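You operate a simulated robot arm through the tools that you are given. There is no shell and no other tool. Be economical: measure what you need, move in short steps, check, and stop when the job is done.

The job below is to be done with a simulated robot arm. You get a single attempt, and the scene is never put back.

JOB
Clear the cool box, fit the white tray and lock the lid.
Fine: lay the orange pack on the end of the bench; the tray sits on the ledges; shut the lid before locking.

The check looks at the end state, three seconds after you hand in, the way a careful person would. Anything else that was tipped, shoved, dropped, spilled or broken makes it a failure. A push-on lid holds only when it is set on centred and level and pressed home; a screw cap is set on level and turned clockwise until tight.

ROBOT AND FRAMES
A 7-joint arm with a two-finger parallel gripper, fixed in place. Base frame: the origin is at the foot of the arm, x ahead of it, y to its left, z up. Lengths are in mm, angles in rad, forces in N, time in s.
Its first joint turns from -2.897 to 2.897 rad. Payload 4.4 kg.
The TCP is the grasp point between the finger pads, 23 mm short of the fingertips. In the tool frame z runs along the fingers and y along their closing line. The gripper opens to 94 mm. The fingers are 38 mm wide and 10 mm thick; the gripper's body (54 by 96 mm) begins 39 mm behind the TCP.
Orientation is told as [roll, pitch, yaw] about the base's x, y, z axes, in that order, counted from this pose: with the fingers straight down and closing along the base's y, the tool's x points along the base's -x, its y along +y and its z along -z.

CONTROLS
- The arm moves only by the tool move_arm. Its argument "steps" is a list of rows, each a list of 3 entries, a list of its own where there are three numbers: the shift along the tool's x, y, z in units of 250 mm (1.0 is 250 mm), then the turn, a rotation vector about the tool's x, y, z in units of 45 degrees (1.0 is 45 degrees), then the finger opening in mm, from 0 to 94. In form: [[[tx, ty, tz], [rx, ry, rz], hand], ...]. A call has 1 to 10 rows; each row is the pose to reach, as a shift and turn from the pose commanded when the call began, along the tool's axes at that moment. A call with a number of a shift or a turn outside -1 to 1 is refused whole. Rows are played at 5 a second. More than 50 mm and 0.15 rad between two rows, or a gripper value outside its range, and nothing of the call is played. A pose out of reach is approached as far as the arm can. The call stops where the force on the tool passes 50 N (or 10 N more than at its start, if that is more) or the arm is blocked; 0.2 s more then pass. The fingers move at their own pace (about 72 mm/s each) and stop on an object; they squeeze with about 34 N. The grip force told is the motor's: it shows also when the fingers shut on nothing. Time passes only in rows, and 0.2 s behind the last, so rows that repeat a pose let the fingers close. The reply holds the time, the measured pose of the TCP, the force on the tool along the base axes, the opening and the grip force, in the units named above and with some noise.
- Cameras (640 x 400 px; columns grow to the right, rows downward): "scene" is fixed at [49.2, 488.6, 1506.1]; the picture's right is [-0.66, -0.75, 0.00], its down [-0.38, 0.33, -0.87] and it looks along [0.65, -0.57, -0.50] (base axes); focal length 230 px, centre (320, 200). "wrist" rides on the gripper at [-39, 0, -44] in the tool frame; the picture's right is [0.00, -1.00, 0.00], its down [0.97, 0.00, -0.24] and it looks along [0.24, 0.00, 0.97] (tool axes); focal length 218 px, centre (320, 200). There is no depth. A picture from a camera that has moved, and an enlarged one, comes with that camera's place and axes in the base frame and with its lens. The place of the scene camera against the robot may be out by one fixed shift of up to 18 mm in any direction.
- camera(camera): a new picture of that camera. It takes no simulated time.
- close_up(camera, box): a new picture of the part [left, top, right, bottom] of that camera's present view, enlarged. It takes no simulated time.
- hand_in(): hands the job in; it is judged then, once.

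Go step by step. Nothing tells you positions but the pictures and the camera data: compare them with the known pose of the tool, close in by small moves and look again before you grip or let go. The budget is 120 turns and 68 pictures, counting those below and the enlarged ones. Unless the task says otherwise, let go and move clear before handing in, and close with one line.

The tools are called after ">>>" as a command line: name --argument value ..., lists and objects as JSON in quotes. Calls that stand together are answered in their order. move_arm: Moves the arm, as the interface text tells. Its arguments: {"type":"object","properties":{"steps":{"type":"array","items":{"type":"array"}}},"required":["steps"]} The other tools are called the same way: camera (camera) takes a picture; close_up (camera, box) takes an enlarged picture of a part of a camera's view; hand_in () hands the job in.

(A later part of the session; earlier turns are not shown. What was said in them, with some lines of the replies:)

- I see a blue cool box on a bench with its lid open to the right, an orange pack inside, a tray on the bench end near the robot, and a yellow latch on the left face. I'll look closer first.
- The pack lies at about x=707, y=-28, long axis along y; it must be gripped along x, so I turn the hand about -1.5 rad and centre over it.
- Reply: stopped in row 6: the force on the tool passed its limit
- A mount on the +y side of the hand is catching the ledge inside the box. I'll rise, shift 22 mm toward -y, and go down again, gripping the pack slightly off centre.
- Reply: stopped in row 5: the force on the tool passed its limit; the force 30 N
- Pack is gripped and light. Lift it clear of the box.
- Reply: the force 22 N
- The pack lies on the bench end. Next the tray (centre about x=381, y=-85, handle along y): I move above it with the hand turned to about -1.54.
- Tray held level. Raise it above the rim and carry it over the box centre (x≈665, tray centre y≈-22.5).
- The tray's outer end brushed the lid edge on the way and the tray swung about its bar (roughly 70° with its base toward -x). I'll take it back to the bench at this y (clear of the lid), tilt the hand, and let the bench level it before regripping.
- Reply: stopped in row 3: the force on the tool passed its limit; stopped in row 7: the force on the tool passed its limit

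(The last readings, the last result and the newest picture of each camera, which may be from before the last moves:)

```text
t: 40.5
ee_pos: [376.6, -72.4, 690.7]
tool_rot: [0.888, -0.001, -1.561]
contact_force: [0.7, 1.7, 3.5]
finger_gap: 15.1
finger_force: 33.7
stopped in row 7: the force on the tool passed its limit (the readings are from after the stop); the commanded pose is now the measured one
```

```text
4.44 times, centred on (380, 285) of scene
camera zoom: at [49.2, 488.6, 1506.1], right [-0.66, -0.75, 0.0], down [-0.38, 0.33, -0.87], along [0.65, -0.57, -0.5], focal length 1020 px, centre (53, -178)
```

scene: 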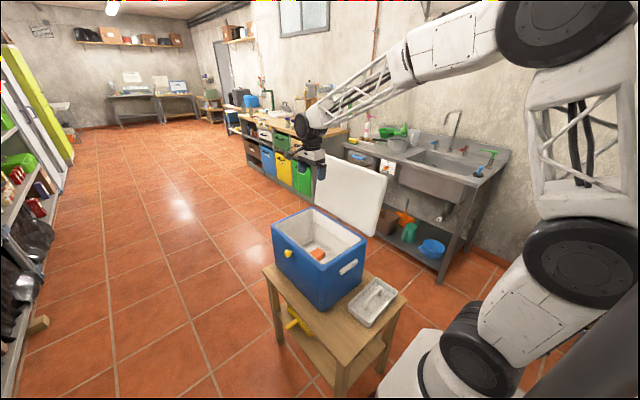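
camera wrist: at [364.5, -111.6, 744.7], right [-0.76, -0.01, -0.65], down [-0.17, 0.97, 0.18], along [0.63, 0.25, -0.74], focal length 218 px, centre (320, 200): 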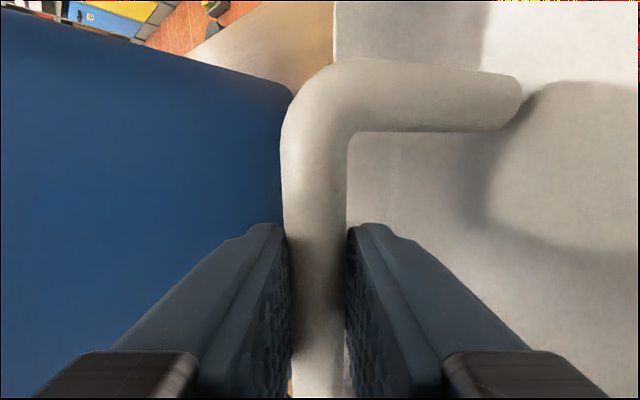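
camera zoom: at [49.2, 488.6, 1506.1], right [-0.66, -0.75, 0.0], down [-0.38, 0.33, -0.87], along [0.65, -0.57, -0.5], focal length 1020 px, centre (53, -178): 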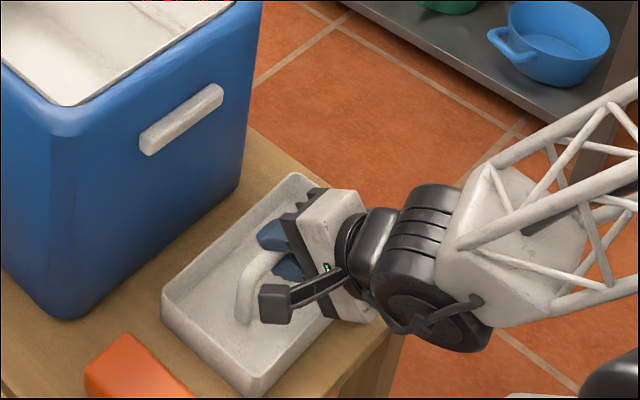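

>>> move_arm --steps '[[[0, 0, 0], [0, 0, 0], 25], [[0, 0, 0], [0, 0, 0], 40], [[0, 0, 0], [0, 0, 0], 40], [[0, 0, -0.12], [0, 0, 0], 40], [[0, 0, -0.28], [0, 0, 0], 40], [[0, 0.12, -0.4], [0, 0, 0], 40]]'

>>> close_up --camera "scene" --box '[330, 240, 430, 330]'

```text
t: 41.9
ee_pos: [319.1, -72.3, 773.9]
tool_rot: [0.886, -0.001, -1.561]
contact_force: [-0.4, -0.7, 0.6]
finger_gap: 39.9
finger_force: 0.0
```

```text
4.44 times, centred on (380, 285) of scene
camera zoom: at [49.2, 488.6, 1506.1], right [-0.66, -0.75, 0.0], down [-0.38, 0.33, -0.87], along [0.65, -0.57, -0.5], focal length 1020 px, centre (53, -178)
```

zoom: 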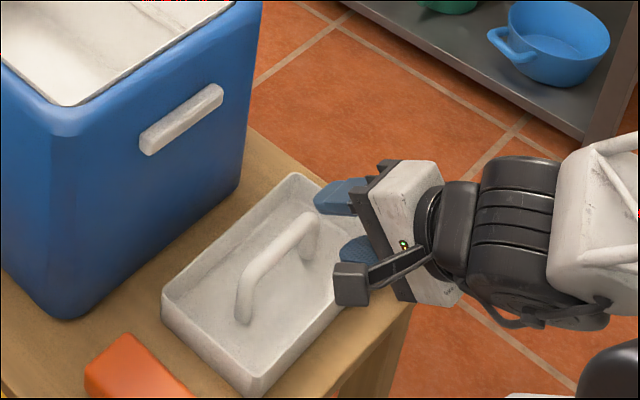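

>>> move_arm --steps '[[[0, 0.171, -0.15], [0, 0, 0], 40], [[0, 0.343, -0.15], [0, 0, 0], 40], [[0, 0.514, -0.13], [0.16, 0, 0], 40], [[0, 0.514, -0.13], [0.32, 0, 0], 40], [[0, 0.514, -0.13], [0.48, 0, 0], 40], [[0, 0.514, -0.13], [0.64, 0, 0], 40], [[0, 0.514, -0.13], [0.8, 0, 0], 40], [[0, 0.514, -0.13], [0.96, 0, 0], 40]]'

>>> move_arm --steps '[[[0, 0, 0], [0.09, 0, 0], 40], [[0, 0, 0], [0.168, 0, 0], 40], [[0, 0, 0], [0.168, 0, 0], 40]]'

>>> camera --camera "wrist"

```text
refused: row 1 steps farther than a row can; nothing moved
```

```text
t: 42.7
ee_pos: [318.2, -70.9, 774.4]
tool_rot: [0.752, -0.003, -1.561]
contact_force: [-0.4, 0.4, 0.4]
finger_gap: 39.7
finger_force: 0.0
```

```text
25 pictures are left
camera wrist: at [288.7, -112.1, 805.3], right [-0.73, -0.01, -0.68], down [-0.18, 0.97, 0.17], along [0.66, 0.25, -0.71], focal length 218 px, centre (320, 200)
```

wrist: 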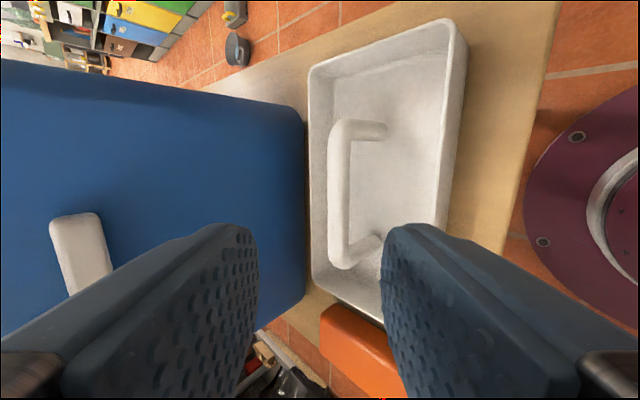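

>>> move_arm --steps '[[[0, 0.126, -0.047], [0, 0, 0], 40], [[0, 0.252, -0.093], [0.1, 0, 0], 40], [[0, 0.377, -0.14], [0.27, 0, 0], 40], [[0, 0.503, -0.186], [0.44, 0, 0], 40], [[0, 0.503, -0.186], [0.61, 0, 0], 40], [[0, 0.503, -0.186], [0.78, 0, 0], 40], [[0, 0.503, -0.186], [0.957, 0, 0], 40], [[0, 0.503, -0.186], [0.957, 0, 0], 40]]'

>>> camera --camera "wrist"

```text
t: 44.5
ee_pos: [376.7, -73.5, 896.1]
tool_rot: [0.002, -0.001, -1.561]
contact_force: [-0.4, -0.2, -0.6]
finger_gap: 39.9
finger_force: 0.1
out of reach, approached as far as the arm can: row 4, 5
```

```text
24 pictures are left
camera wrist: at [378.1, -112.9, 938.8], right [-1.0, -0.01, 0.0], down [-0.01, 0.97, 0.24], along [0.0, 0.24, -0.97], focal length 218 px, centre (320, 200)
```

wrist: 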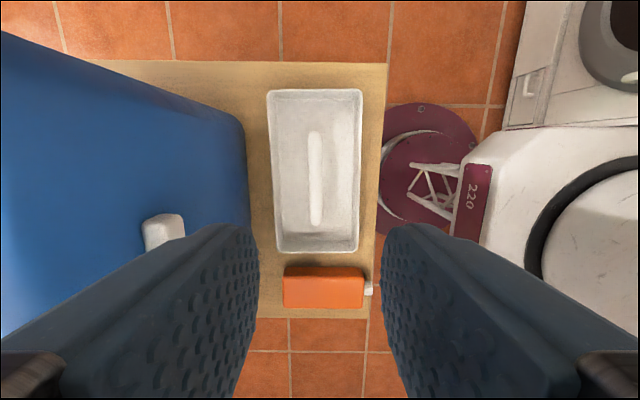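

>>> move_arm --steps '[[[0, 0.027, 0.17], [0, 0, 0], 40], [[0, 0.027, 0.34], [0, 0, 0], 40], [[0, 0.027, 0.51], [0, 0, 0], 40], [[0, 0.027, 0.66], [0, 0, 0], 40], [[0, 0.027, 0.78], [0, 0, 0], 40], [[0, 0.027, 0.868], [0, 0, 0], 40], [[0, 0.027, 0.868], [0, 0, 0], 40]]'

>>> move_arm --steps '[[[0, 0, 0], [0, 0, 0], 20], [[0, 0, 0], [0, 0, 0], 5], [[0, 0, 0], [0, 0, 0], 5], [[0, 0, 0], [0, 0, 0], 5]]'

>>> camera --camera "wrist"

```text
t: 46.1
ee_pos: [384.1, -70.2, 678.4]
tool_rot: [0.003, -0.001, -1.559]
contact_force: [1.1, 0.0, 1.3]
finger_gap: 39.9
finger_force: 0.0
```

```text
t: 47.1
ee_pos: [384.6, -70.4, 678.1]
tool_rot: [0.005, -0.002, -1.56]
contact_force: [0.2, 0.7, -0.5]
finger_gap: 14.9
finger_force: 34.6
```

```text
23 pictures are left
camera wrist: at [385.0, -110.3, 721.2], right [-1.0, -0.01, 0.0], down [-0.01, 0.97, 0.24], along [0.0, 0.24, -0.97], focal length 218 px, centre (320, 200)
```

wrist: 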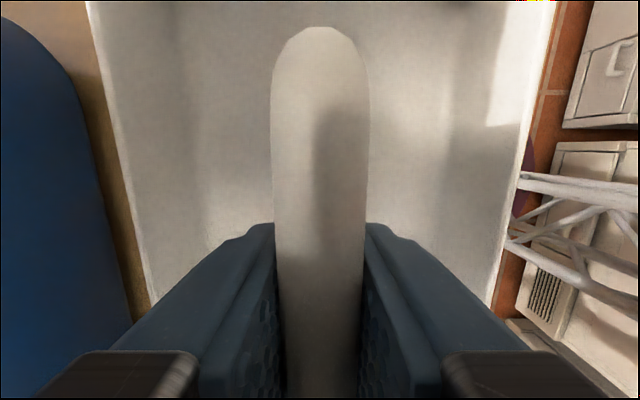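

>>> move_arm --steps '[[[0, 0, -0.06], [0, 0, 0], 5], [[0, 0, -0.18], [0, 0, 0], 5], [[0, 0, -0.3], [0, 0, 0], 5], [[0, 0, -0.44], [0, 0, 0], 5], [[0, 0, -0.58], [0, 0, 0], 5], [[0, 0, -0.72], [0, 0, 0], 5], [[0, 0, -0.86], [0, 0, 0], 5], [[0, 0, -0.98], [0, 0, 0], 5]]'

>>> move_arm --steps '[[[0.06, 0, -0.08], [0, 0, 0], 5], [[0.12, 0, -0.16], [0, 0, 0], 5], [[0.18, 0, -0.22], [0, 0, 0], 5], [[0.2, 0.08, -0.22], [0, 0, 0], 5], [[0.2, 0.18, -0.22], [0, 0, 0], 5], [[0.2, 0.28, -0.22], [0, 0, 0], 5], [[0.2, 0.38, -0.22], [0, 0, 0], 5]]'

>>> close_up --camera "scene" --box '[260, 150, 420, 290]'

```text
t: 48.9
ee_pos: [382.6, -71.1, 922.5]
tool_rot: [0.0, -0.001, -1.562]
contact_force: [0.5, 0.3, -2.1]
finger_gap: 15.1
finger_force: 34.0
```

```text
t: 50.5
ee_pos: [478.0, -18.3, 979.8]
tool_rot: [0.005, -0.001, -1.558]
contact_force: [-0.3, 0.4, -2.0]
finger_gap: 15.0
finger_force: 34.5
```

```text
2.86 times, centred on (340, 220) of scene
camera zoom: at [49.2, 488.6, 1506.1], right [-0.66, -0.75, 0.0], down [-0.38, 0.33, -0.87], along [0.65, -0.57, -0.5], focal length 656 px, centre (263, 143)
```

zoom: 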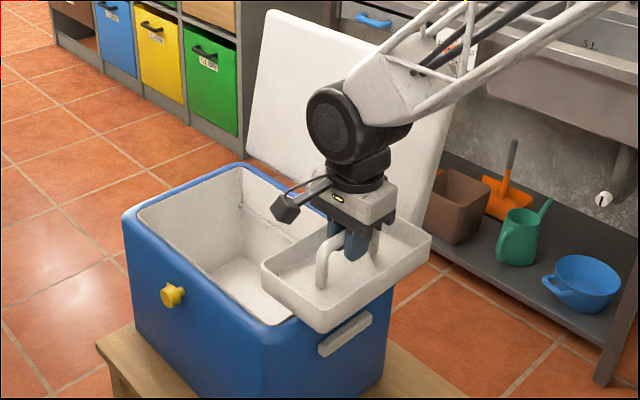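

>>> move_arm --steps '[[[0, 0.12, 0], [0, 0, 0], 5], [[0, 0.24, 0], [0, 0, 0], 5], [[0, 0.36, 0], [0, 0, 0], 5], [[0, 0.48, 0], [0, 0, 0], 5], [[0, 0.6, 0], [0, 0, 0], 5], [[-0.012, 0.7, 0], [0, 0, 0], 5], [[-0.014, 0.748, 0], [0, 0, 0], 5], [[-0.014, 0.748, 0.1], [0, 0, 0], 5], [[-0.014, 0.748, 0.24], [0, 0, 0], 5], [[-0.014, 0.748, 0.24], [0, 0, 0], 5]]'

>>> close_up --camera "scene" --box '[265, 180, 375, 260]'

>>> camera --camera "wrist"

```text
t: 52.7
ee_pos: [667.0, -21.2, 919.8]
tool_rot: [0.002, -0.003, -1.561]
contact_force: [-0.1, -0.1, -1.4]
finger_gap: 15.0
finger_force: 34.0
```

```text
5.00 times, centred on (320, 220) of scene
camera zoom: at [49.2, 488.6, 1506.1], right [-0.66, -0.75, 0.0], down [-0.38, 0.33, -0.87], along [0.65, -0.57, -0.5], focal length 1148 px, centre (320, 100)
```

zoom: 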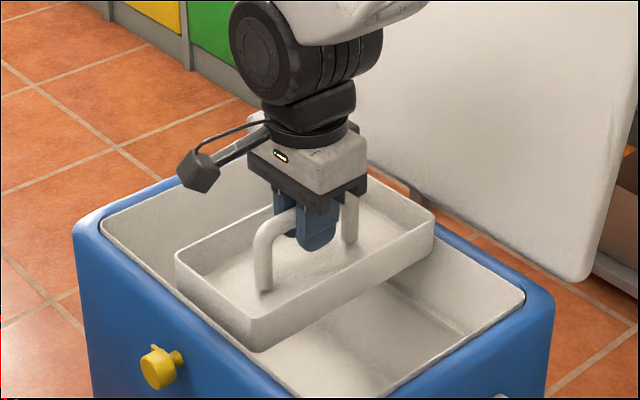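

```text
20 pictures are left
camera wrist: at [666.5, -61.0, 962.7], right [-1.0, -0.01, 0.0], down [-0.01, 0.97, 0.24], along [0.0, 0.24, -0.97], focal length 218 px, centre (320, 200)
```

wrist: 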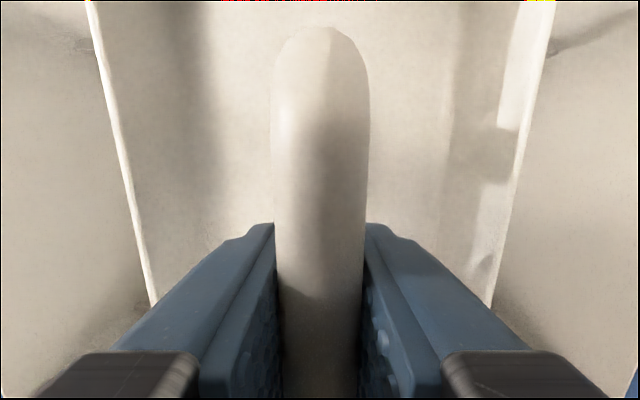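

>>> move_arm --steps '[[[0, 0, 0.1], [0, 0, 0], 5], [[0, 0, 0.2], [0, 0, 0], 5], [[0, 0, 0.27], [0, 0, 0], 5], [[0, 0, 0.3], [0, 0, 0], 5], [[0, 0, 0.32], [0, 0, 0], 5], [[0, 0, 0.335], [0, 0, 0], 5]]'

>>> close_up --camera "scene" --box '[265, 180, 375, 260]'

```text
t: 54.1
ee_pos: [668.2, -21.6, 837.0]
tool_rot: [0.005, -0.002, -1.56]
contact_force: [-3.2, -2.7, 29.4]
finger_gap: 15.1
finger_force: 34.1
```

```text
5.00 times, centred on (320, 220) of scene
camera zoom: at [49.2, 488.6, 1506.1], right [-0.66, -0.75, 0.0], down [-0.38, 0.33, -0.87], along [0.65, -0.57, -0.5], focal length 1148 px, centre (320, 100)
```

zoom: 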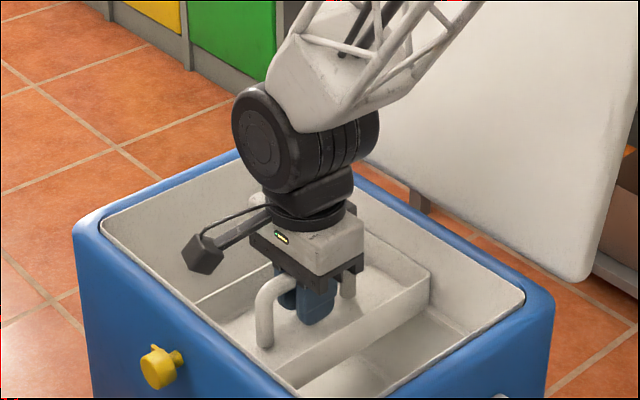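

>>> move_arm --steps '[[[0, 0, -0.008], [0, 0, 0], 20], [[0, 0, -0.008], [0, 0, 0], 40], [[0, 0, -0.008], [0, 0, 0], 40], [[0, 0, -0.15], [0, 0, 0], 40], [[0, 0, -0.3], [0, 0, 0], 40], [[0, 0, -0.48], [0, 0, 0], 40], [[0, 0, -0.66], [0, 0, 0], 40], [[0, 0, -0.82], [0, 0, 0], 40]]'

>>> camera --camera "wrist"

>>> close_up --camera "scene" --box '[265, 140, 385, 260]'

```text
t: 55.9
ee_pos: [663.9, -24.0, 1040.6]
tool_rot: [0.002, -0.002, -1.559]
contact_force: [-0.4, 0.6, -0.5]
finger_gap: 40.2
finger_force: 0.0
```

```text
18 pictures are left
camera wrist: at [664.7, -63.8, 1083.6], right [-1.0, -0.01, 0.0], down [-0.01, 0.97, 0.24], along [0.0, 0.24, -0.97], focal length 218 px, centre (320, 200)
```

wrist: 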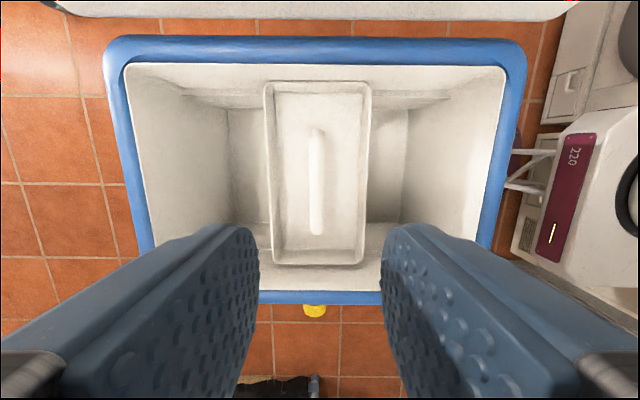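

```text
3.33 times, centred on (325, 200) of scene
camera zoom: at [49.2, 488.6, 1506.1], right [-0.66, -0.75, 0.0], down [-0.38, 0.33, -0.87], along [0.65, -0.57, -0.5], focal length 765 px, centre (303, 200)
```

zoom: 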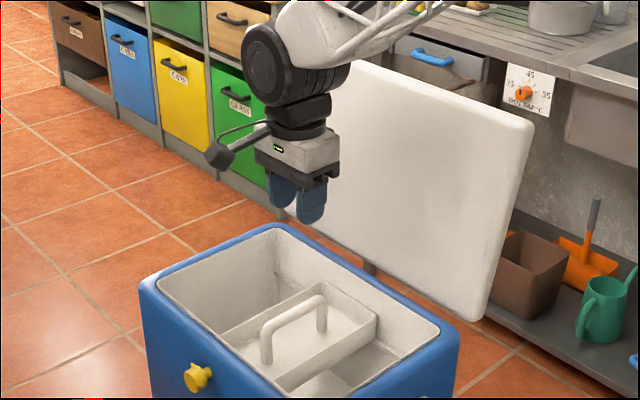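

The tray sits level on both ledges. Next the lid: I'll go above its top edge (about y=-220, z≈1130) with the hand square to it to straddle it and swing it down under control.

>>> move_arm --steps '[[[0, 0, -0.13], [0, 0, -0.165], 40], [[0, 0, -0.26], [0, 0, -0.331], 40], [[0, 0, -0.39], [0, 0, -0.496], 40], [[0, 0, -0.52], [0, 0, -0.662], 40], [[0, 0, -0.65], [0, 0, -0.827], 40], [[0, 0, -0.8], [0, 0, -0.9925], 94]]'

>>> move_arm --steps '[[[-0.076, -0.077, 0], [0, 0, -0.165], 94], [[-0.153, -0.154, 0], [0, 0, -0.331], 94], [[-0.229, -0.231, 0], [0, 0, -0.496], 94], [[-0.305, -0.309, 0], [0, 0, -0.662], 94], [[-0.381, -0.386, 0], [0, 0, -0.827], 94], [[-0.458, -0.463, 0], [0, 0, -0.9925], 94], [[-0.534, -0.54, 0], [0, 0, -0.9925], 94]]'

>>> camera --camera "wrist"

>>> close_up --camera "scene" --box '[265, 110, 425, 270]'

```text
t: 57.3
ee_pos: [665.8, -18.3, 1241.9]
tool_rot: [0.0, -0.001, -0.779]
contact_force: [-0.4, -0.2, -0.7]
finger_gap: 94.1
finger_force: 0.0
```

```text
t: 58.9
ee_pos: [665.8, -211.5, 1241.4]
tool_rot: [-0.001, -0.005, 0.0]
contact_force: [-0.3, -0.7, -0.2]
finger_gap: 93.9
finger_force: 0.1
```

```text
16 pictures are left
camera wrist: at [705.0, -212.6, 1284.8], right [0.0, -1.0, 0.0], down [-0.97, 0.0, 0.24], along [-0.24, 0.0, -0.97], focal length 218 px, centre (320, 200)
```

wrist: 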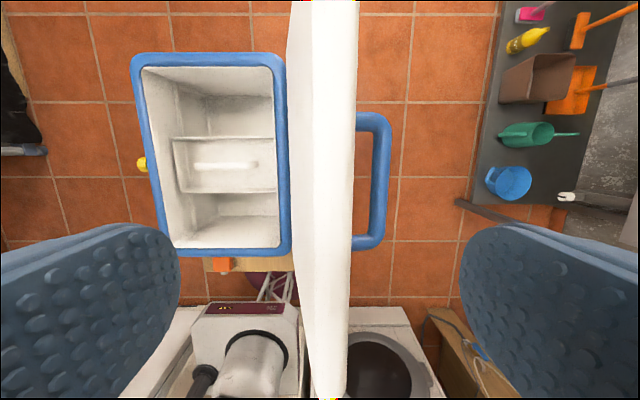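

```text
2.50 times, centred on (345, 190) of scene
camera zoom: at [49.2, 488.6, 1506.1], right [-0.66, -0.75, 0.0], down [-0.38, 0.33, -0.87], along [0.65, -0.57, -0.5], focal length 574 px, centre (258, 225)
```

zoom: 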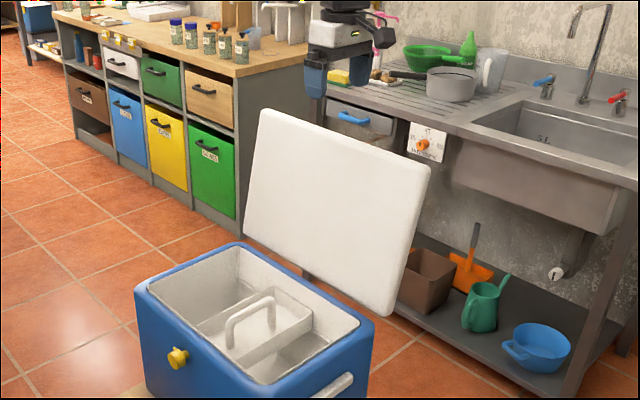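

>>> move_arm --steps '[[[0.17, -0.02, 0], [0, 0, 0], 94], [[0.344, -0.042, 0], [0, 0, 0], 94], [[0.344, -0.042, 0.15], [0, 0, 0], 94], [[0.344, -0.042, 0.28], [0, 0, 0], 94], [[0.344, -0.042, 0.38], [0, 0, 0], 94], [[0.344, -0.042, 0.424], [0, 0, 0], 94]]'

>>> camera --camera "wrist"

```text
t: 60.3
ee_pos: [579.4, -221.8, 1136.2]
tool_rot: [-0.002, -0.004, -0.002]
contact_force: [0.7, -0.5, 0.5]
finger_gap: 93.9
finger_force: 0.1
```

```text
14 pictures are left
camera wrist: at [617.8, -222.3, 1178.5], right [0.0, -1.0, 0.0], down [-0.97, 0.0, 0.24], along [-0.24, 0.0, -0.97], focal length 218 px, centre (320, 200)
```

wrist: 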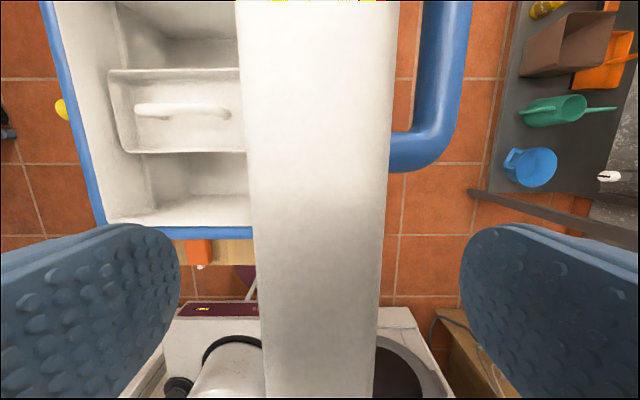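

>>> move_arm --steps '[[[0.07, 0, 0], [0, 0, 0], 94], [[0.07, 0, 0.06], [0, 0, 0], 94], [[0.07, 0, 0.108], [0, 0, 0], 94], [[0.07, 0, 0.108], [0, 0, 0], 68], [[0.07, 0, 0.108], [0, 0, 0], 68]]'

>>> move_arm --steps '[[[0, 0.064, -0.015], [0, 0, 0], 68], [[0, 0.128, -0.026], [0.1, 0, 0], 68], [[0, 0.19, -0.03], [0.15, 0, 0], 68], [[0, 0.259, -0.036], [0.2, 0, 0], 68]]'

>>> close_up --camera "scene" --box '[265, 110, 425, 270]'

```text
t: 61.5
ee_pos: [560.9, -222.0, 1108.1]
tool_rot: [-0.003, -0.004, 0.0]
contact_force: [-0.2, 0.4, 0.1]
finger_gap: 68.0
finger_force: 0.1
```

```text
t: 62.5
ee_pos: [562.3, -157.5, 1116.1]
tool_rot: [-0.158, -0.002, 0.0]
contact_force: [0.3, -1.1, 0.3]
finger_gap: 68.9
finger_force: 0.9
```

```text
2.50 times, centred on (345, 190) of scene
camera zoom: at [49.2, 488.6, 1506.1], right [-0.66, -0.75, 0.0], down [-0.38, 0.33, -0.87], along [0.65, -0.57, -0.5], focal length 574 px, centre (258, 225)
```

zoom: 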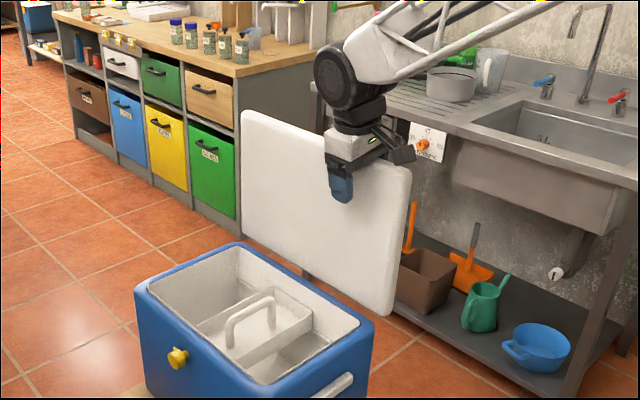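

>>> move_arm --steps '[[[0, 0.132, -0.0225], [0.118, 0, 0], 68], [[0, 0.263, -0.021], [0.237, 0, 0], 68], [[0, 0.393, -0.004], [0.355, 0, 0], 68], [[0, 0.52, 0.028], [0.474, 0, 0], 68], [[0, 0.642, 0.077], [0.592, 0, 0], 68], [[0, 0.756, 0.139], [0.711, 0, 0], 68]]'

>>> close_up --camera "scene" --box '[265, 130, 425, 270]'

```text
t: 63.9
ee_pos: [560.8, 24.3, 1053.1]
tool_rot: [-0.717, -0.006, 0.0]
contact_force: [0.0, -0.7, 1.1]
finger_gap: 68.0
finger_force: 0.0
```

```text
2.86 times, centred on (345, 200) of scene
camera zoom: at [49.2, 488.6, 1506.1], right [-0.66, -0.75, 0.0], down [-0.38, 0.33, -0.87], along [0.65, -0.57, -0.5], focal length 656 px, centre (249, 200)
```

zoom: 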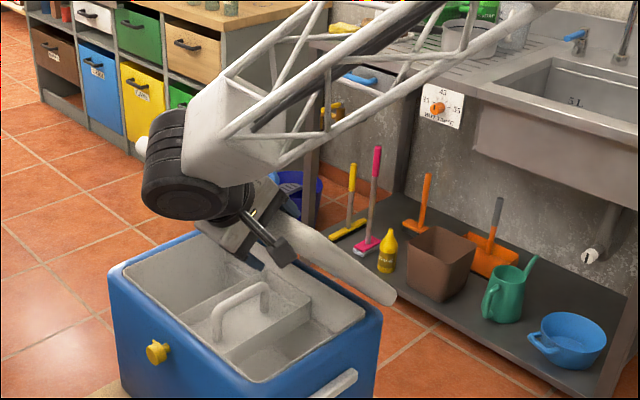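

>>> move_arm --steps '[[[0, 0.132, 0.0115], [0.155, 0, 0], 68], [[0, 0.26, 0.035], [0.31, 0, 0], 68], [[0, 0.385, 0.0746], [0.444, 0, 0], 68], [[0, 0.488, 0.12], [0.555, 0, 0], 68], [[0, 0.569, 0.166], [0.62, 0, 0], 68], [[0, 0.569, 0.166], [0.62, 0, 0], 68]]'

>>> close_up --camera "scene" --box '[250, 150, 400, 280]'

```text
t: 65.3
ee_pos: [562.0, 105.2, 929.0]
tool_rot: [-1.204, -0.004, -0.002]
contact_force: [0.1, -0.2, -0.6]
finger_gap: 67.7
finger_force: 0.1
```

```text
3.08 times, centred on (325, 215) of scene
camera zoom: at [49.2, 488.6, 1506.1], right [-0.66, -0.75, 0.0], down [-0.38, 0.33, -0.87], along [0.65, -0.57, -0.5], focal length 706 px, centre (305, 154)
```

zoom: 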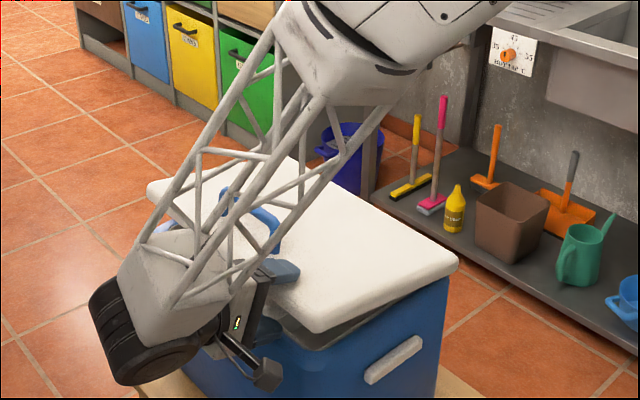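

>>> move_arm --steps '[[[0, 0.03, 0.011], [0, 0, 0], 68], [[0, 0.056, 0.0215], [0, 0, 0], 68], [[0, 0.056, 0.0215], [0, 0, 0], 80], [[0, 0.095, -0.08], [0, 0, 0], 80], [[0, 0.135, -0.18], [0, 0, 0], 80], [[0, 0.171, -0.2775], [0, 0, 0], 80], [[0, 0.2, -0.4], [0, 0, 0], 80], [[0, 0.2, -0.4], [0, 0, 0], 80]]'

>>> close_up --camera "scene" --box '[250, 150, 400, 280]'

```text
t: 65.8
ee_pos: [561.9, 105.9, 921.3]
tool_rot: [-1.204, -0.005, -0.001]
contact_force: [-14.8, 4.7, 24.8]
finger_gap: 58.0
finger_force: 0.0
stopped in row 2: the force on the tool passed its limit (the readings are from after the stop); the commanded pose is now the measured one
```

```text
3.08 times, centred on (325, 215) of scene
camera zoom: at [49.2, 488.6, 1506.1], right [-0.66, -0.75, 0.0], down [-0.38, 0.33, -0.87], along [0.65, -0.57, -0.5], focal length 706 px, centre (305, 154)
```

zoom: 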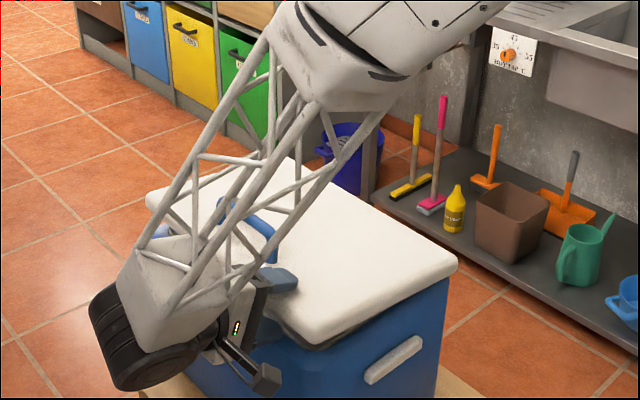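

>>> move_arm --steps '[[[0, -0.0187, -0.007], [0, 0, 0], 68], [[0, 0.01, -0.08], [0, 0, 0], 72], [[0, 0.04, -0.15], [0, 0, 0], 72], [[0, 0.07, -0.23], [0, 0, 0], 72], [[0, 0.1, -0.32], [0, 0, 0], 72], [[0, 0.1, -0.42], [0, 0, 0], 72], [[0, 0.1, -0.5], [0, 0, 0], 72]]'

>>> close_up --camera "scene" --box '[250, 150, 400, 280]'

```text
t: 67.4
ee_pos: [562.9, 231.9, 943.3]
tool_rot: [-1.203, -0.006, 0.001]
contact_force: [-0.4, -0.7, -0.5]
finger_gap: 71.8
finger_force: 0.0
```

```text
3.08 times, centred on (325, 215) of scene
camera zoom: at [49.2, 488.6, 1506.1], right [-0.66, -0.75, 0.0], down [-0.38, 0.33, -0.87], along [0.65, -0.57, -0.5], focal length 706 px, centre (305, 154)
```

zoom: 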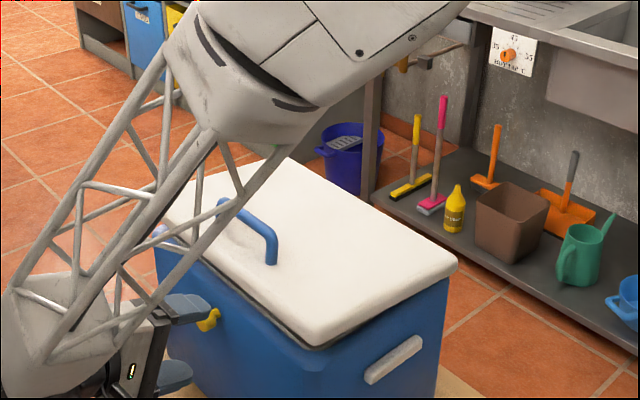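

>>> camera --camera "wrist"

```text
8 pictures are left
camera wrist: at [601.8, 272.6, 957.6], right [0.0, -0.36, 0.93], down [-0.97, 0.22, 0.08], along [-0.24, -0.91, -0.35], focal length 218 px, centre (320, 200)
```

wrist: 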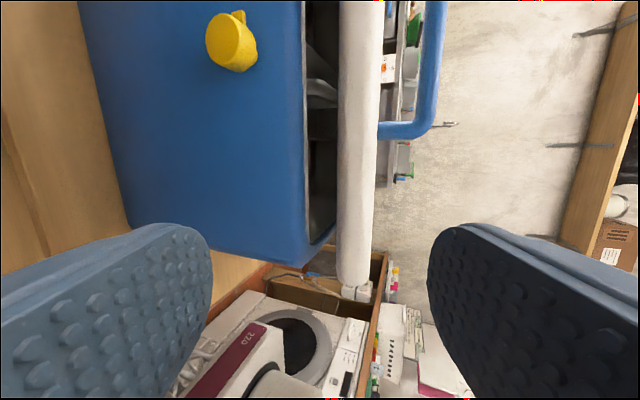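

The lid hangs about 30 mm open at the front, held by hinge friction. I'll bring the hand upright above it and press it shut beside its handle.

>>> move_arm --steps '[[[0, -0.15, -0.057], [-0.1, 0, 0], 72], [[0, -0.3, -0.115], [-0.26, 0, 0], 50], [[0, -0.448, -0.172], [-0.42, 0, 0], 20], [[0, -0.448, -0.172], [-0.58, 0, 0], 0], [[0, -0.448, -0.172], [-0.74, 0, 0], 0], [[0, -0.448, -0.172], [-0.9, 0, 0], 0]]'

>>> move_arm --steps '[[[0, 0, 0], [-0.16, 0, 0], 0], [[0, 0, 0], [-0.32, 0, 0], 0], [[0, 0, 0], [-0.48, 0, 0], 0], [[0, 0, 0], [-0.632, 0, 0], 0], [[0, 0, 0], [-0.632, 0, 0], 0]]'

```text
t: 68.8
ee_pos: [561.5, 232.2, 1062.7]
tool_rot: [-0.493, -0.007, 0.001]
contact_force: [0.3, 0.6, 0.6]
finger_gap: 0.0
finger_force: 34.1
```

```text
t: 70.0
ee_pos: [562.5, 232.6, 1062.1]
tool_rot: [0.003, -0.004, -0.001]
contact_force: [-0.6, 0.2, 0.3]
finger_gap: 0.2
finger_force: 34.2
```

>>> move_arm --steps '[[[0, -0.15, 0], [0, 0, 0], 0], [[0, -0.3, 0], [0, 0, 0], 0], [[0, -0.45, 0], [0, 0, 0], 0], [[0, -0.58, 0], [0, 0, 0], 0], [[0, -0.58, 0.15], [0, 0, 0], 0], [[0, -0.58, 0.3], [0, 0, 0], 0], [[0, -0.58, 0.38], [0, 0, 0], 0]]'

>>> move_arm --steps '[[[0, 0, 0.032], [0, 0, 0], 0], [[0, 0, 0.064], [0, 0, 0], 0], [[0, 0, 0.096], [0, 0, 0], 0], [[0, 0, 0.128], [0, 0, 0], 0], [[0, 0, 0.16], [0, 0, 0], 0], [[0, 0, 0.19], [0, 0, 0], 0], [[0, 0, 0.22], [0, 0, 0], 0], [[0, 0, 0.25], [0, 0, 0], 0]]'

```text
t: 71.6
ee_pos: [562.4, 87.9, 965.6]
tool_rot: [-0.002, -0.005, 0.001]
contact_force: [0.4, 0.3, 0.7]
finger_gap: 0.1
finger_force: 33.5
```

```text
t: 72.9
ee_pos: [563.8, 86.8, 930.1]
tool_rot: [0.0, -0.01, -0.001]
contact_force: [-7.6, -0.3, 17.0]
finger_gap: 0.0
finger_force: 34.1
stopped in row 6: the force on the tool passed its limit (the readings are from after the stop); the commanded pose is now the measured one
```

>>> move_arm --steps '[[[0, 0, -0.1], [0, 0, 0], 0], [[0, 0, -0.25], [0, 0, 0], 0], [[0.15, 0, -0.35], [0, 0, 0], 0], [[0.3, 0, -0.45], [0, 0, 0], 0], [[0.45, 0, -0.5], [0, 0, 0], 0]]'

>>> close_up --camera "scene" --box '[260, 195, 380, 280]'

```text
t: 74.1
ee_pos: [452.1, 87.4, 1052.9]
tool_rot: [-0.001, -0.007, 0.001]
contact_force: [-0.1, 0.8, 1.7]
finger_gap: 0.0
finger_force: 34.6
```

```text
4.71 times, centred on (320, 238) of scene
camera zoom: at [49.2, 488.6, 1506.1], right [-0.66, -0.75, 0.0], down [-0.38, 0.33, -0.87], along [0.65, -0.57, -0.5], focal length 1080 px, centre (320, 24)
```

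zoom: 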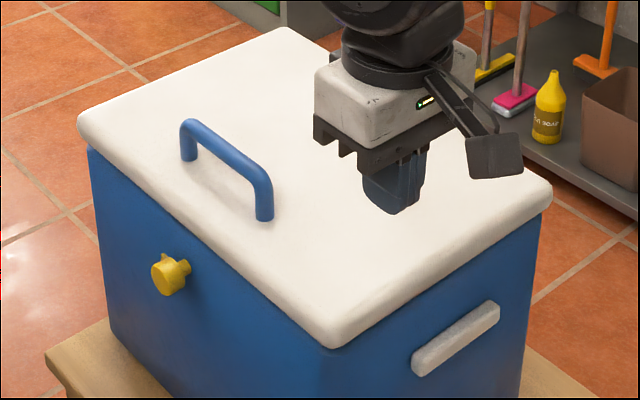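

>>> close_up --camera "scene" --box '[278, 236, 302, 262]'

```text
15.38 times, centred on (290, 249) of scene
camera zoom: at [49.2, 488.6, 1506.1], right [-0.66, -0.75, 0.0], down [-0.38, 0.33, -0.87], along [0.65, -0.57, -0.5], focal length 3532 px, centre (782, -554)
```

zoom: 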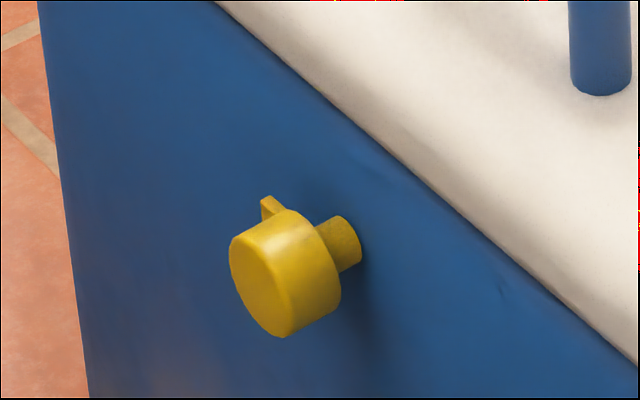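

Lid is shut. The latch is a yellow knob with a pointer nub near (670, 140, 838) on the +y face. I'll bring the hand round, pointing at it horizontally, and look.

>>> move_arm --steps '[[[-0.05, 0.15, 0], [0, 0, 0], 50], [[-0.12, 0.31, 0], [0, 0, 0], 50], [[-0.19, 0.47, 0], [0, 0, 0], 50], [[-0.26, 0.63, 0], [0, 0, 0], 50], [[-0.33, 0.79, 0], [0, 0, 0], 50], [[-0.4, 0.93, 0], [0, 0, 0], 50]]'

>>> move_arm --steps '[[[0, 0, 0], [0.16, 0, 0], 50], [[0, 0, 0], [0.32, 0, 0], 50], [[0, 0, 0], [0.48, 0, 0], 50], [[0, 0, 0], [0.64, 0, 0], 50], [[0, 0, 0], [0.8, 0, 0], 50], [[0, 0, 0], [0.96, 0, 0], 50]]'

>>> move_arm --steps '[[[0, 0, 0], [0.17, 0, 0], 50], [[0, 0, 0], [0.34, 0, 0], 50], [[0, 0, 0], [0.52, 0, 0], 50], [[0, 0, 0], [0.7, 0, 0], 50], [[0, 0, 0], [0.87, 0, 0], 50], [[0, 0, 0], [1.0, 0, 0], 50], [[0, 0, 0], [1.0, 0, 0], 50]]'

```text
t: 75.5
ee_pos: [550.1, 320.6, 1051.3]
tool_rot: [0.001, -0.009, 0.0]
contact_force: [0.8, 0.1, -0.6]
finger_gap: 50.1
finger_force: 0.0
```

```text
t: 76.9
ee_pos: [550.4, 320.2, 1053.1]
tool_rot: [-0.756, -0.01, 0.001]
contact_force: [-0.4, -0.1, -0.2]
finger_gap: 49.9
finger_force: 0.0
```

```text
t: 78.5
ee_pos: [551.6, 319.4, 1054.1]
tool_rot: [-1.538, -0.009, 0.0]
contact_force: [-1.0, 0.3, -0.1]
finger_gap: 49.8
finger_force: 0.1
```

>>> move_arm --steps '[[[-0.08, 0.144, 0.02], [0.02, 0, 0], 50], [[-0.16, 0.288, 0.04], [0.042, 0, 0], 50], [[-0.24, 0.432, 0.06], [0.042, 0, 0], 50], [[-0.32, 0.576, 0.08], [0.042, 0, 0], 50], [[-0.4, 0.72, 0.1], [0.042, 0, 0], 50], [[-0.48, 0.86, 0.12], [0.042, 0, 0], 50], [[-0.48, 0.86, 0.12], [0.042, 0, 0], 50]]'

>>> camera --camera "wrist"

```text
t: 80.1
ee_pos: [669.0, 295.7, 838.9]
tool_rot: [-1.573, -0.01, -0.001]
contact_force: [0.3, 0.8, 0.1]
finger_gap: 50.1
finger_force: 0.1
```

```text
5 pictures are left
camera wrist: at [708.4, 338.4, 839.1], right [-0.01, 0.0, 1.0], down [-0.97, 0.24, -0.01], along [-0.24, -0.97, 0.0], focal length 218 px, centre (320, 200)
```

wrist: 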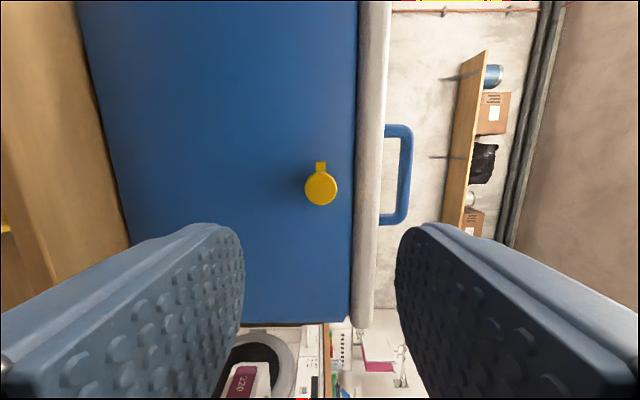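

>>> move_arm --steps '[[[-0.012, -0.004, 0.18], [0, 0, 0], 42], [[-0.012, -0.004, 0.34], [0, 0, 0], 42], [[-0.012, -0.004, 0.46], [0, 0, 0], 42], [[-0.012, -0.004, 0.54], [0, 0, 0], 42], [[-0.012, -0.004, 0.59], [0, 0, 0], 42], [[-0.012, -0.004, 0.602], [0, 0, 0], 42], [[-0.012, -0.004, 0.602], [0, 0, 0], 42]]'

>>> camera --camera "wrist"

```text
t: 81.7
ee_pos: [674.3, 146.8, 839.7]
tool_rot: [-1.572, -0.008, -0.001]
contact_force: [0.4, 0.1, -0.3]
finger_gap: 41.9
finger_force: 0.0
```

```text
4 pictures are left
camera wrist: at [712.9, 188.9, 839.4], right [-0.01, 0.0, 1.0], down [-0.97, 0.24, -0.01], along [-0.24, -0.97, 0.0], focal length 218 px, centre (320, 200)
```

wrist: 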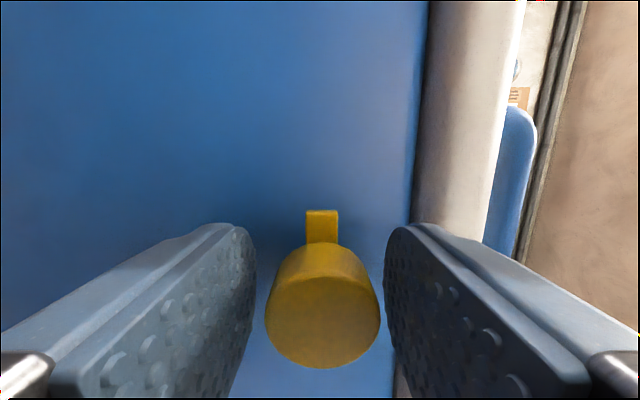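

>>> move_arm --steps '[[[0.008, 0, 0.012], [0, 0, 0], 42], [[0.008, 0, 0.012], [0, 0, 0], 20], [[0.008, 0, 0.012], [0, 0, 0], 15], [[0.008, 0, 0.012], [0, 0, 0], 15]]'

>>> move_arm --steps '[[[0, 0, 0], [0, 0, 0.12], 15], [[0, 0, 0], [0, 0, 0.26], 15], [[0, 0, 0], [0, 0, 0.4], 15], [[0, 0, 0], [0, 0, 0.55], 15], [[0, 0, 0], [0, 0, 0.7], 15], [[0, 0, 0], [0, 0, 0.85], 15], [[0, 0, 0], [0, 0, 1.0], 15]]'

```text
t: 82.7
ee_pos: [672.8, 142.0, 841.7]
tool_rot: [-1.572, -0.009, -0.001]
contact_force: [-7.9, -0.5, 18.2]
finger_gap: 29.6
finger_force: 33.8
```

```text
t: 83.4
ee_pos: [672.1, 142.6, 841.7]
tool_rot: [-1.576, -0.225, -0.001]
contact_force: [-7.0, -6.9, 11.4]
finger_gap: 29.7
finger_force: 33.5
stopped in row 3: the force on the tool passed its limit (the readings are from after the stop); the commanded pose is now the measured one
```

>>> move_arm --steps '[[[0, -0.008, 0], [0, 0, 0], 15], [[0, -0.008, 0], [0, 0, 0], 15]]'

```text
t: 84.0
ee_pos: [673.5, 142.8, 842.6]
tool_rot: [-1.572, -0.223, 0.0]
contact_force: [7.5, -3.5, 0.1]
finger_gap: 29.6
finger_force: 34.2
```

>>> move_arm --steps '[[[0, 0, 0], [0, 0, 0.1], 15], [[0, 0, 0], [0, 0, 0.2], 15], [[0, 0, 0], [0, 0, 0.3], 15], [[0, 0, 0], [0, 0, 0.4], 15]]'

```text
t: 85.0
ee_pos: [673.3, 143.7, 843.1]
tool_rot: [-1.573, -0.54, -0.002]
contact_force: [-9.2, -12.1, 0.2]
finger_gap: 29.5
finger_force: 34.2
```

>>> move_arm --steps '[[[0, 0, 0], [0, 0, 0.12], 15], [[0, 0, 0], [0, 0, 0.24], 15], [[0, 0, 0], [0, 0, 0.36], 15], [[0, 0, 0], [0, 0, 0.48], 15], [[0, 0, 0], [0, 0, 0.6], 15]]'

>>> close_up --camera "wrist" --box '[160, 100, 480, 400]'

```text
t: 86.2
ee_pos: [673.2, 144.6, 844.7]
tool_rot: [-1.574, -1.015, 0.001]
contact_force: [-14.7, 23.8, -0.2]
finger_gap: 29.5
finger_force: 33.7
```

```text
1.33 times, centred on (320, 250) of wrist
camera zoom: at [693.7, 186.9, 876.2], right [-0.85, 0.0, 0.53], down [-0.51, 0.24, -0.82], along [-0.13, -0.97, -0.2], focal length 291 px, centre (320, 133)
```

zoom: 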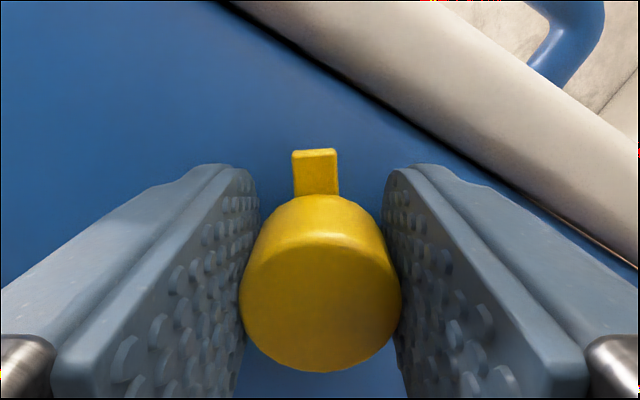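

The knob turns with the hand (now about 58°). Continue clockwise to the stop.

>>> move_arm --steps '[[[0, 0, 0], [0, 0, 0.12], 15], [[0, 0, 0], [0, 0, 0.24], 15], [[0, 0, 0], [0, 0, 0.36], 15], [[0, 0, 0], [0, 0, 0.48], 15], [[0, 0, 0], [0, 0, 0.6], 15], [[0, 0, 0], [0, 0, 0.7], 15]]'

```text
t: 87.6
ee_pos: [672.5, 142.2, 842.5]
tool_rot: [-1.746, -1.561, 0.172]
contact_force: [-16.7, 4.2, 3.1]
finger_gap: 29.6
finger_force: 34.1
```

>>> move_arm --steps '[[[0, 0, 0], [0, 0, 0.08], 15], [[0, 0, 0], [0, 0, 0.16], 15], [[0, 0, 0], [0, 0, 0.24], 15], [[0, 0, 0], [0, 0, 0.24], 15]]'

>>> close_up --camera "wrist" --box '[160, 100, 480, 400]'

```text
t: 88.6
ee_pos: [673.1, 143.7, 841.8]
tool_rot: [1.581, -1.393, 3.129]
contact_force: [-22.6, -7.8, 6.4]
finger_gap: 29.2
finger_force: 33.8
```

```text
1.33 times, centred on (320, 250) of wrist
camera zoom: at [666.1, 186.0, 879.7], right [-0.98, 0.0, -0.18], down [0.17, 0.24, -0.96], along [0.04, -0.97, -0.23], focal length 291 px, centre (320, 133)
```

zoom: 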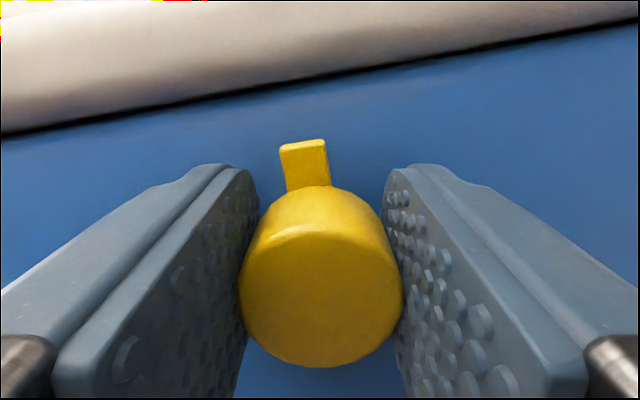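

The knob has reached its stop with the nub pointing up at the lid, 90° round. Let go and back away.

>>> move_arm --steps '[[[0, 0, 0], [0, 0, 0], 38], [[0, 0, 0], [0, 0, 0], 50], [[0, 0, 0], [0, 0, 0], 50], [[0, 0, -0.12], [0, 0, 0], 50], [[0, 0, -0.3], [0, 0, 0], 50], [[0, 0, -0.48], [0, 0, 0], 50], [[0, 0, -0.66], [0, 0, 0], 50]]'

>>> camera --camera "wrist"

```text
t: 90.2
ee_pos: [673.8, 310.3, 842.5]
tool_rot: [1.579, -1.391, 3.131]
contact_force: [0.1, 0.2, -0.2]
finger_gap: 49.9
finger_force: 0.1
```

```text
1 pictures are left
camera wrist: at [667.3, 353.2, 879.4], right [-0.98, 0.0, -0.18], down [0.17, 0.24, -0.96], along [0.04, -0.97, -0.23], focal length 218 px, centre (320, 200)
```

wrist: 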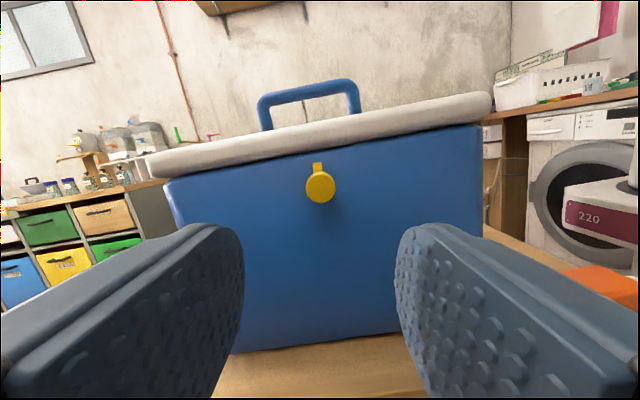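

>>> close_up --camera "scene" --box '[240, 190, 420, 350]'

```text
2.50 times, centred on (330, 270) of scene
camera zoom: at [49.2, 488.6, 1506.1], right [-0.66, -0.75, 0.0], down [-0.38, 0.33, -0.87], along [0.65, -0.57, -0.5], focal length 574 px, centre (295, 25)
```

zoom: 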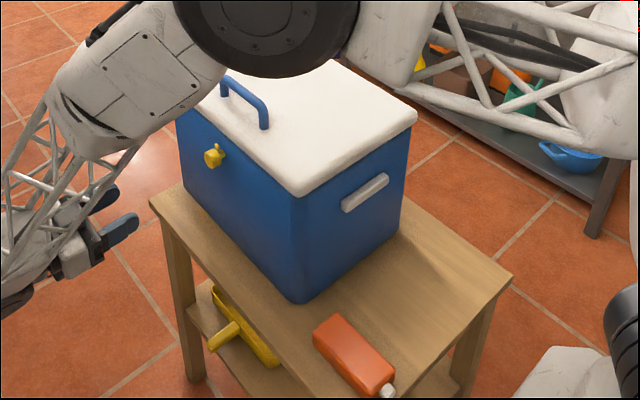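

The lid is shut and latched, the pack lies on the bench end, and the hand is clear, so I'm handing in.

>>> hand_in

```text
The job is handed in.
```

I handed the job in with the orange pack on the end of the bench, the white tray on the ledges, and the lid shut and locked (knob turned clockwise to its stop). On the way the tray clipped the lid edge and swung in the grip; I set it level on the bench and refitted it, and I saw no damage or anything else moved.
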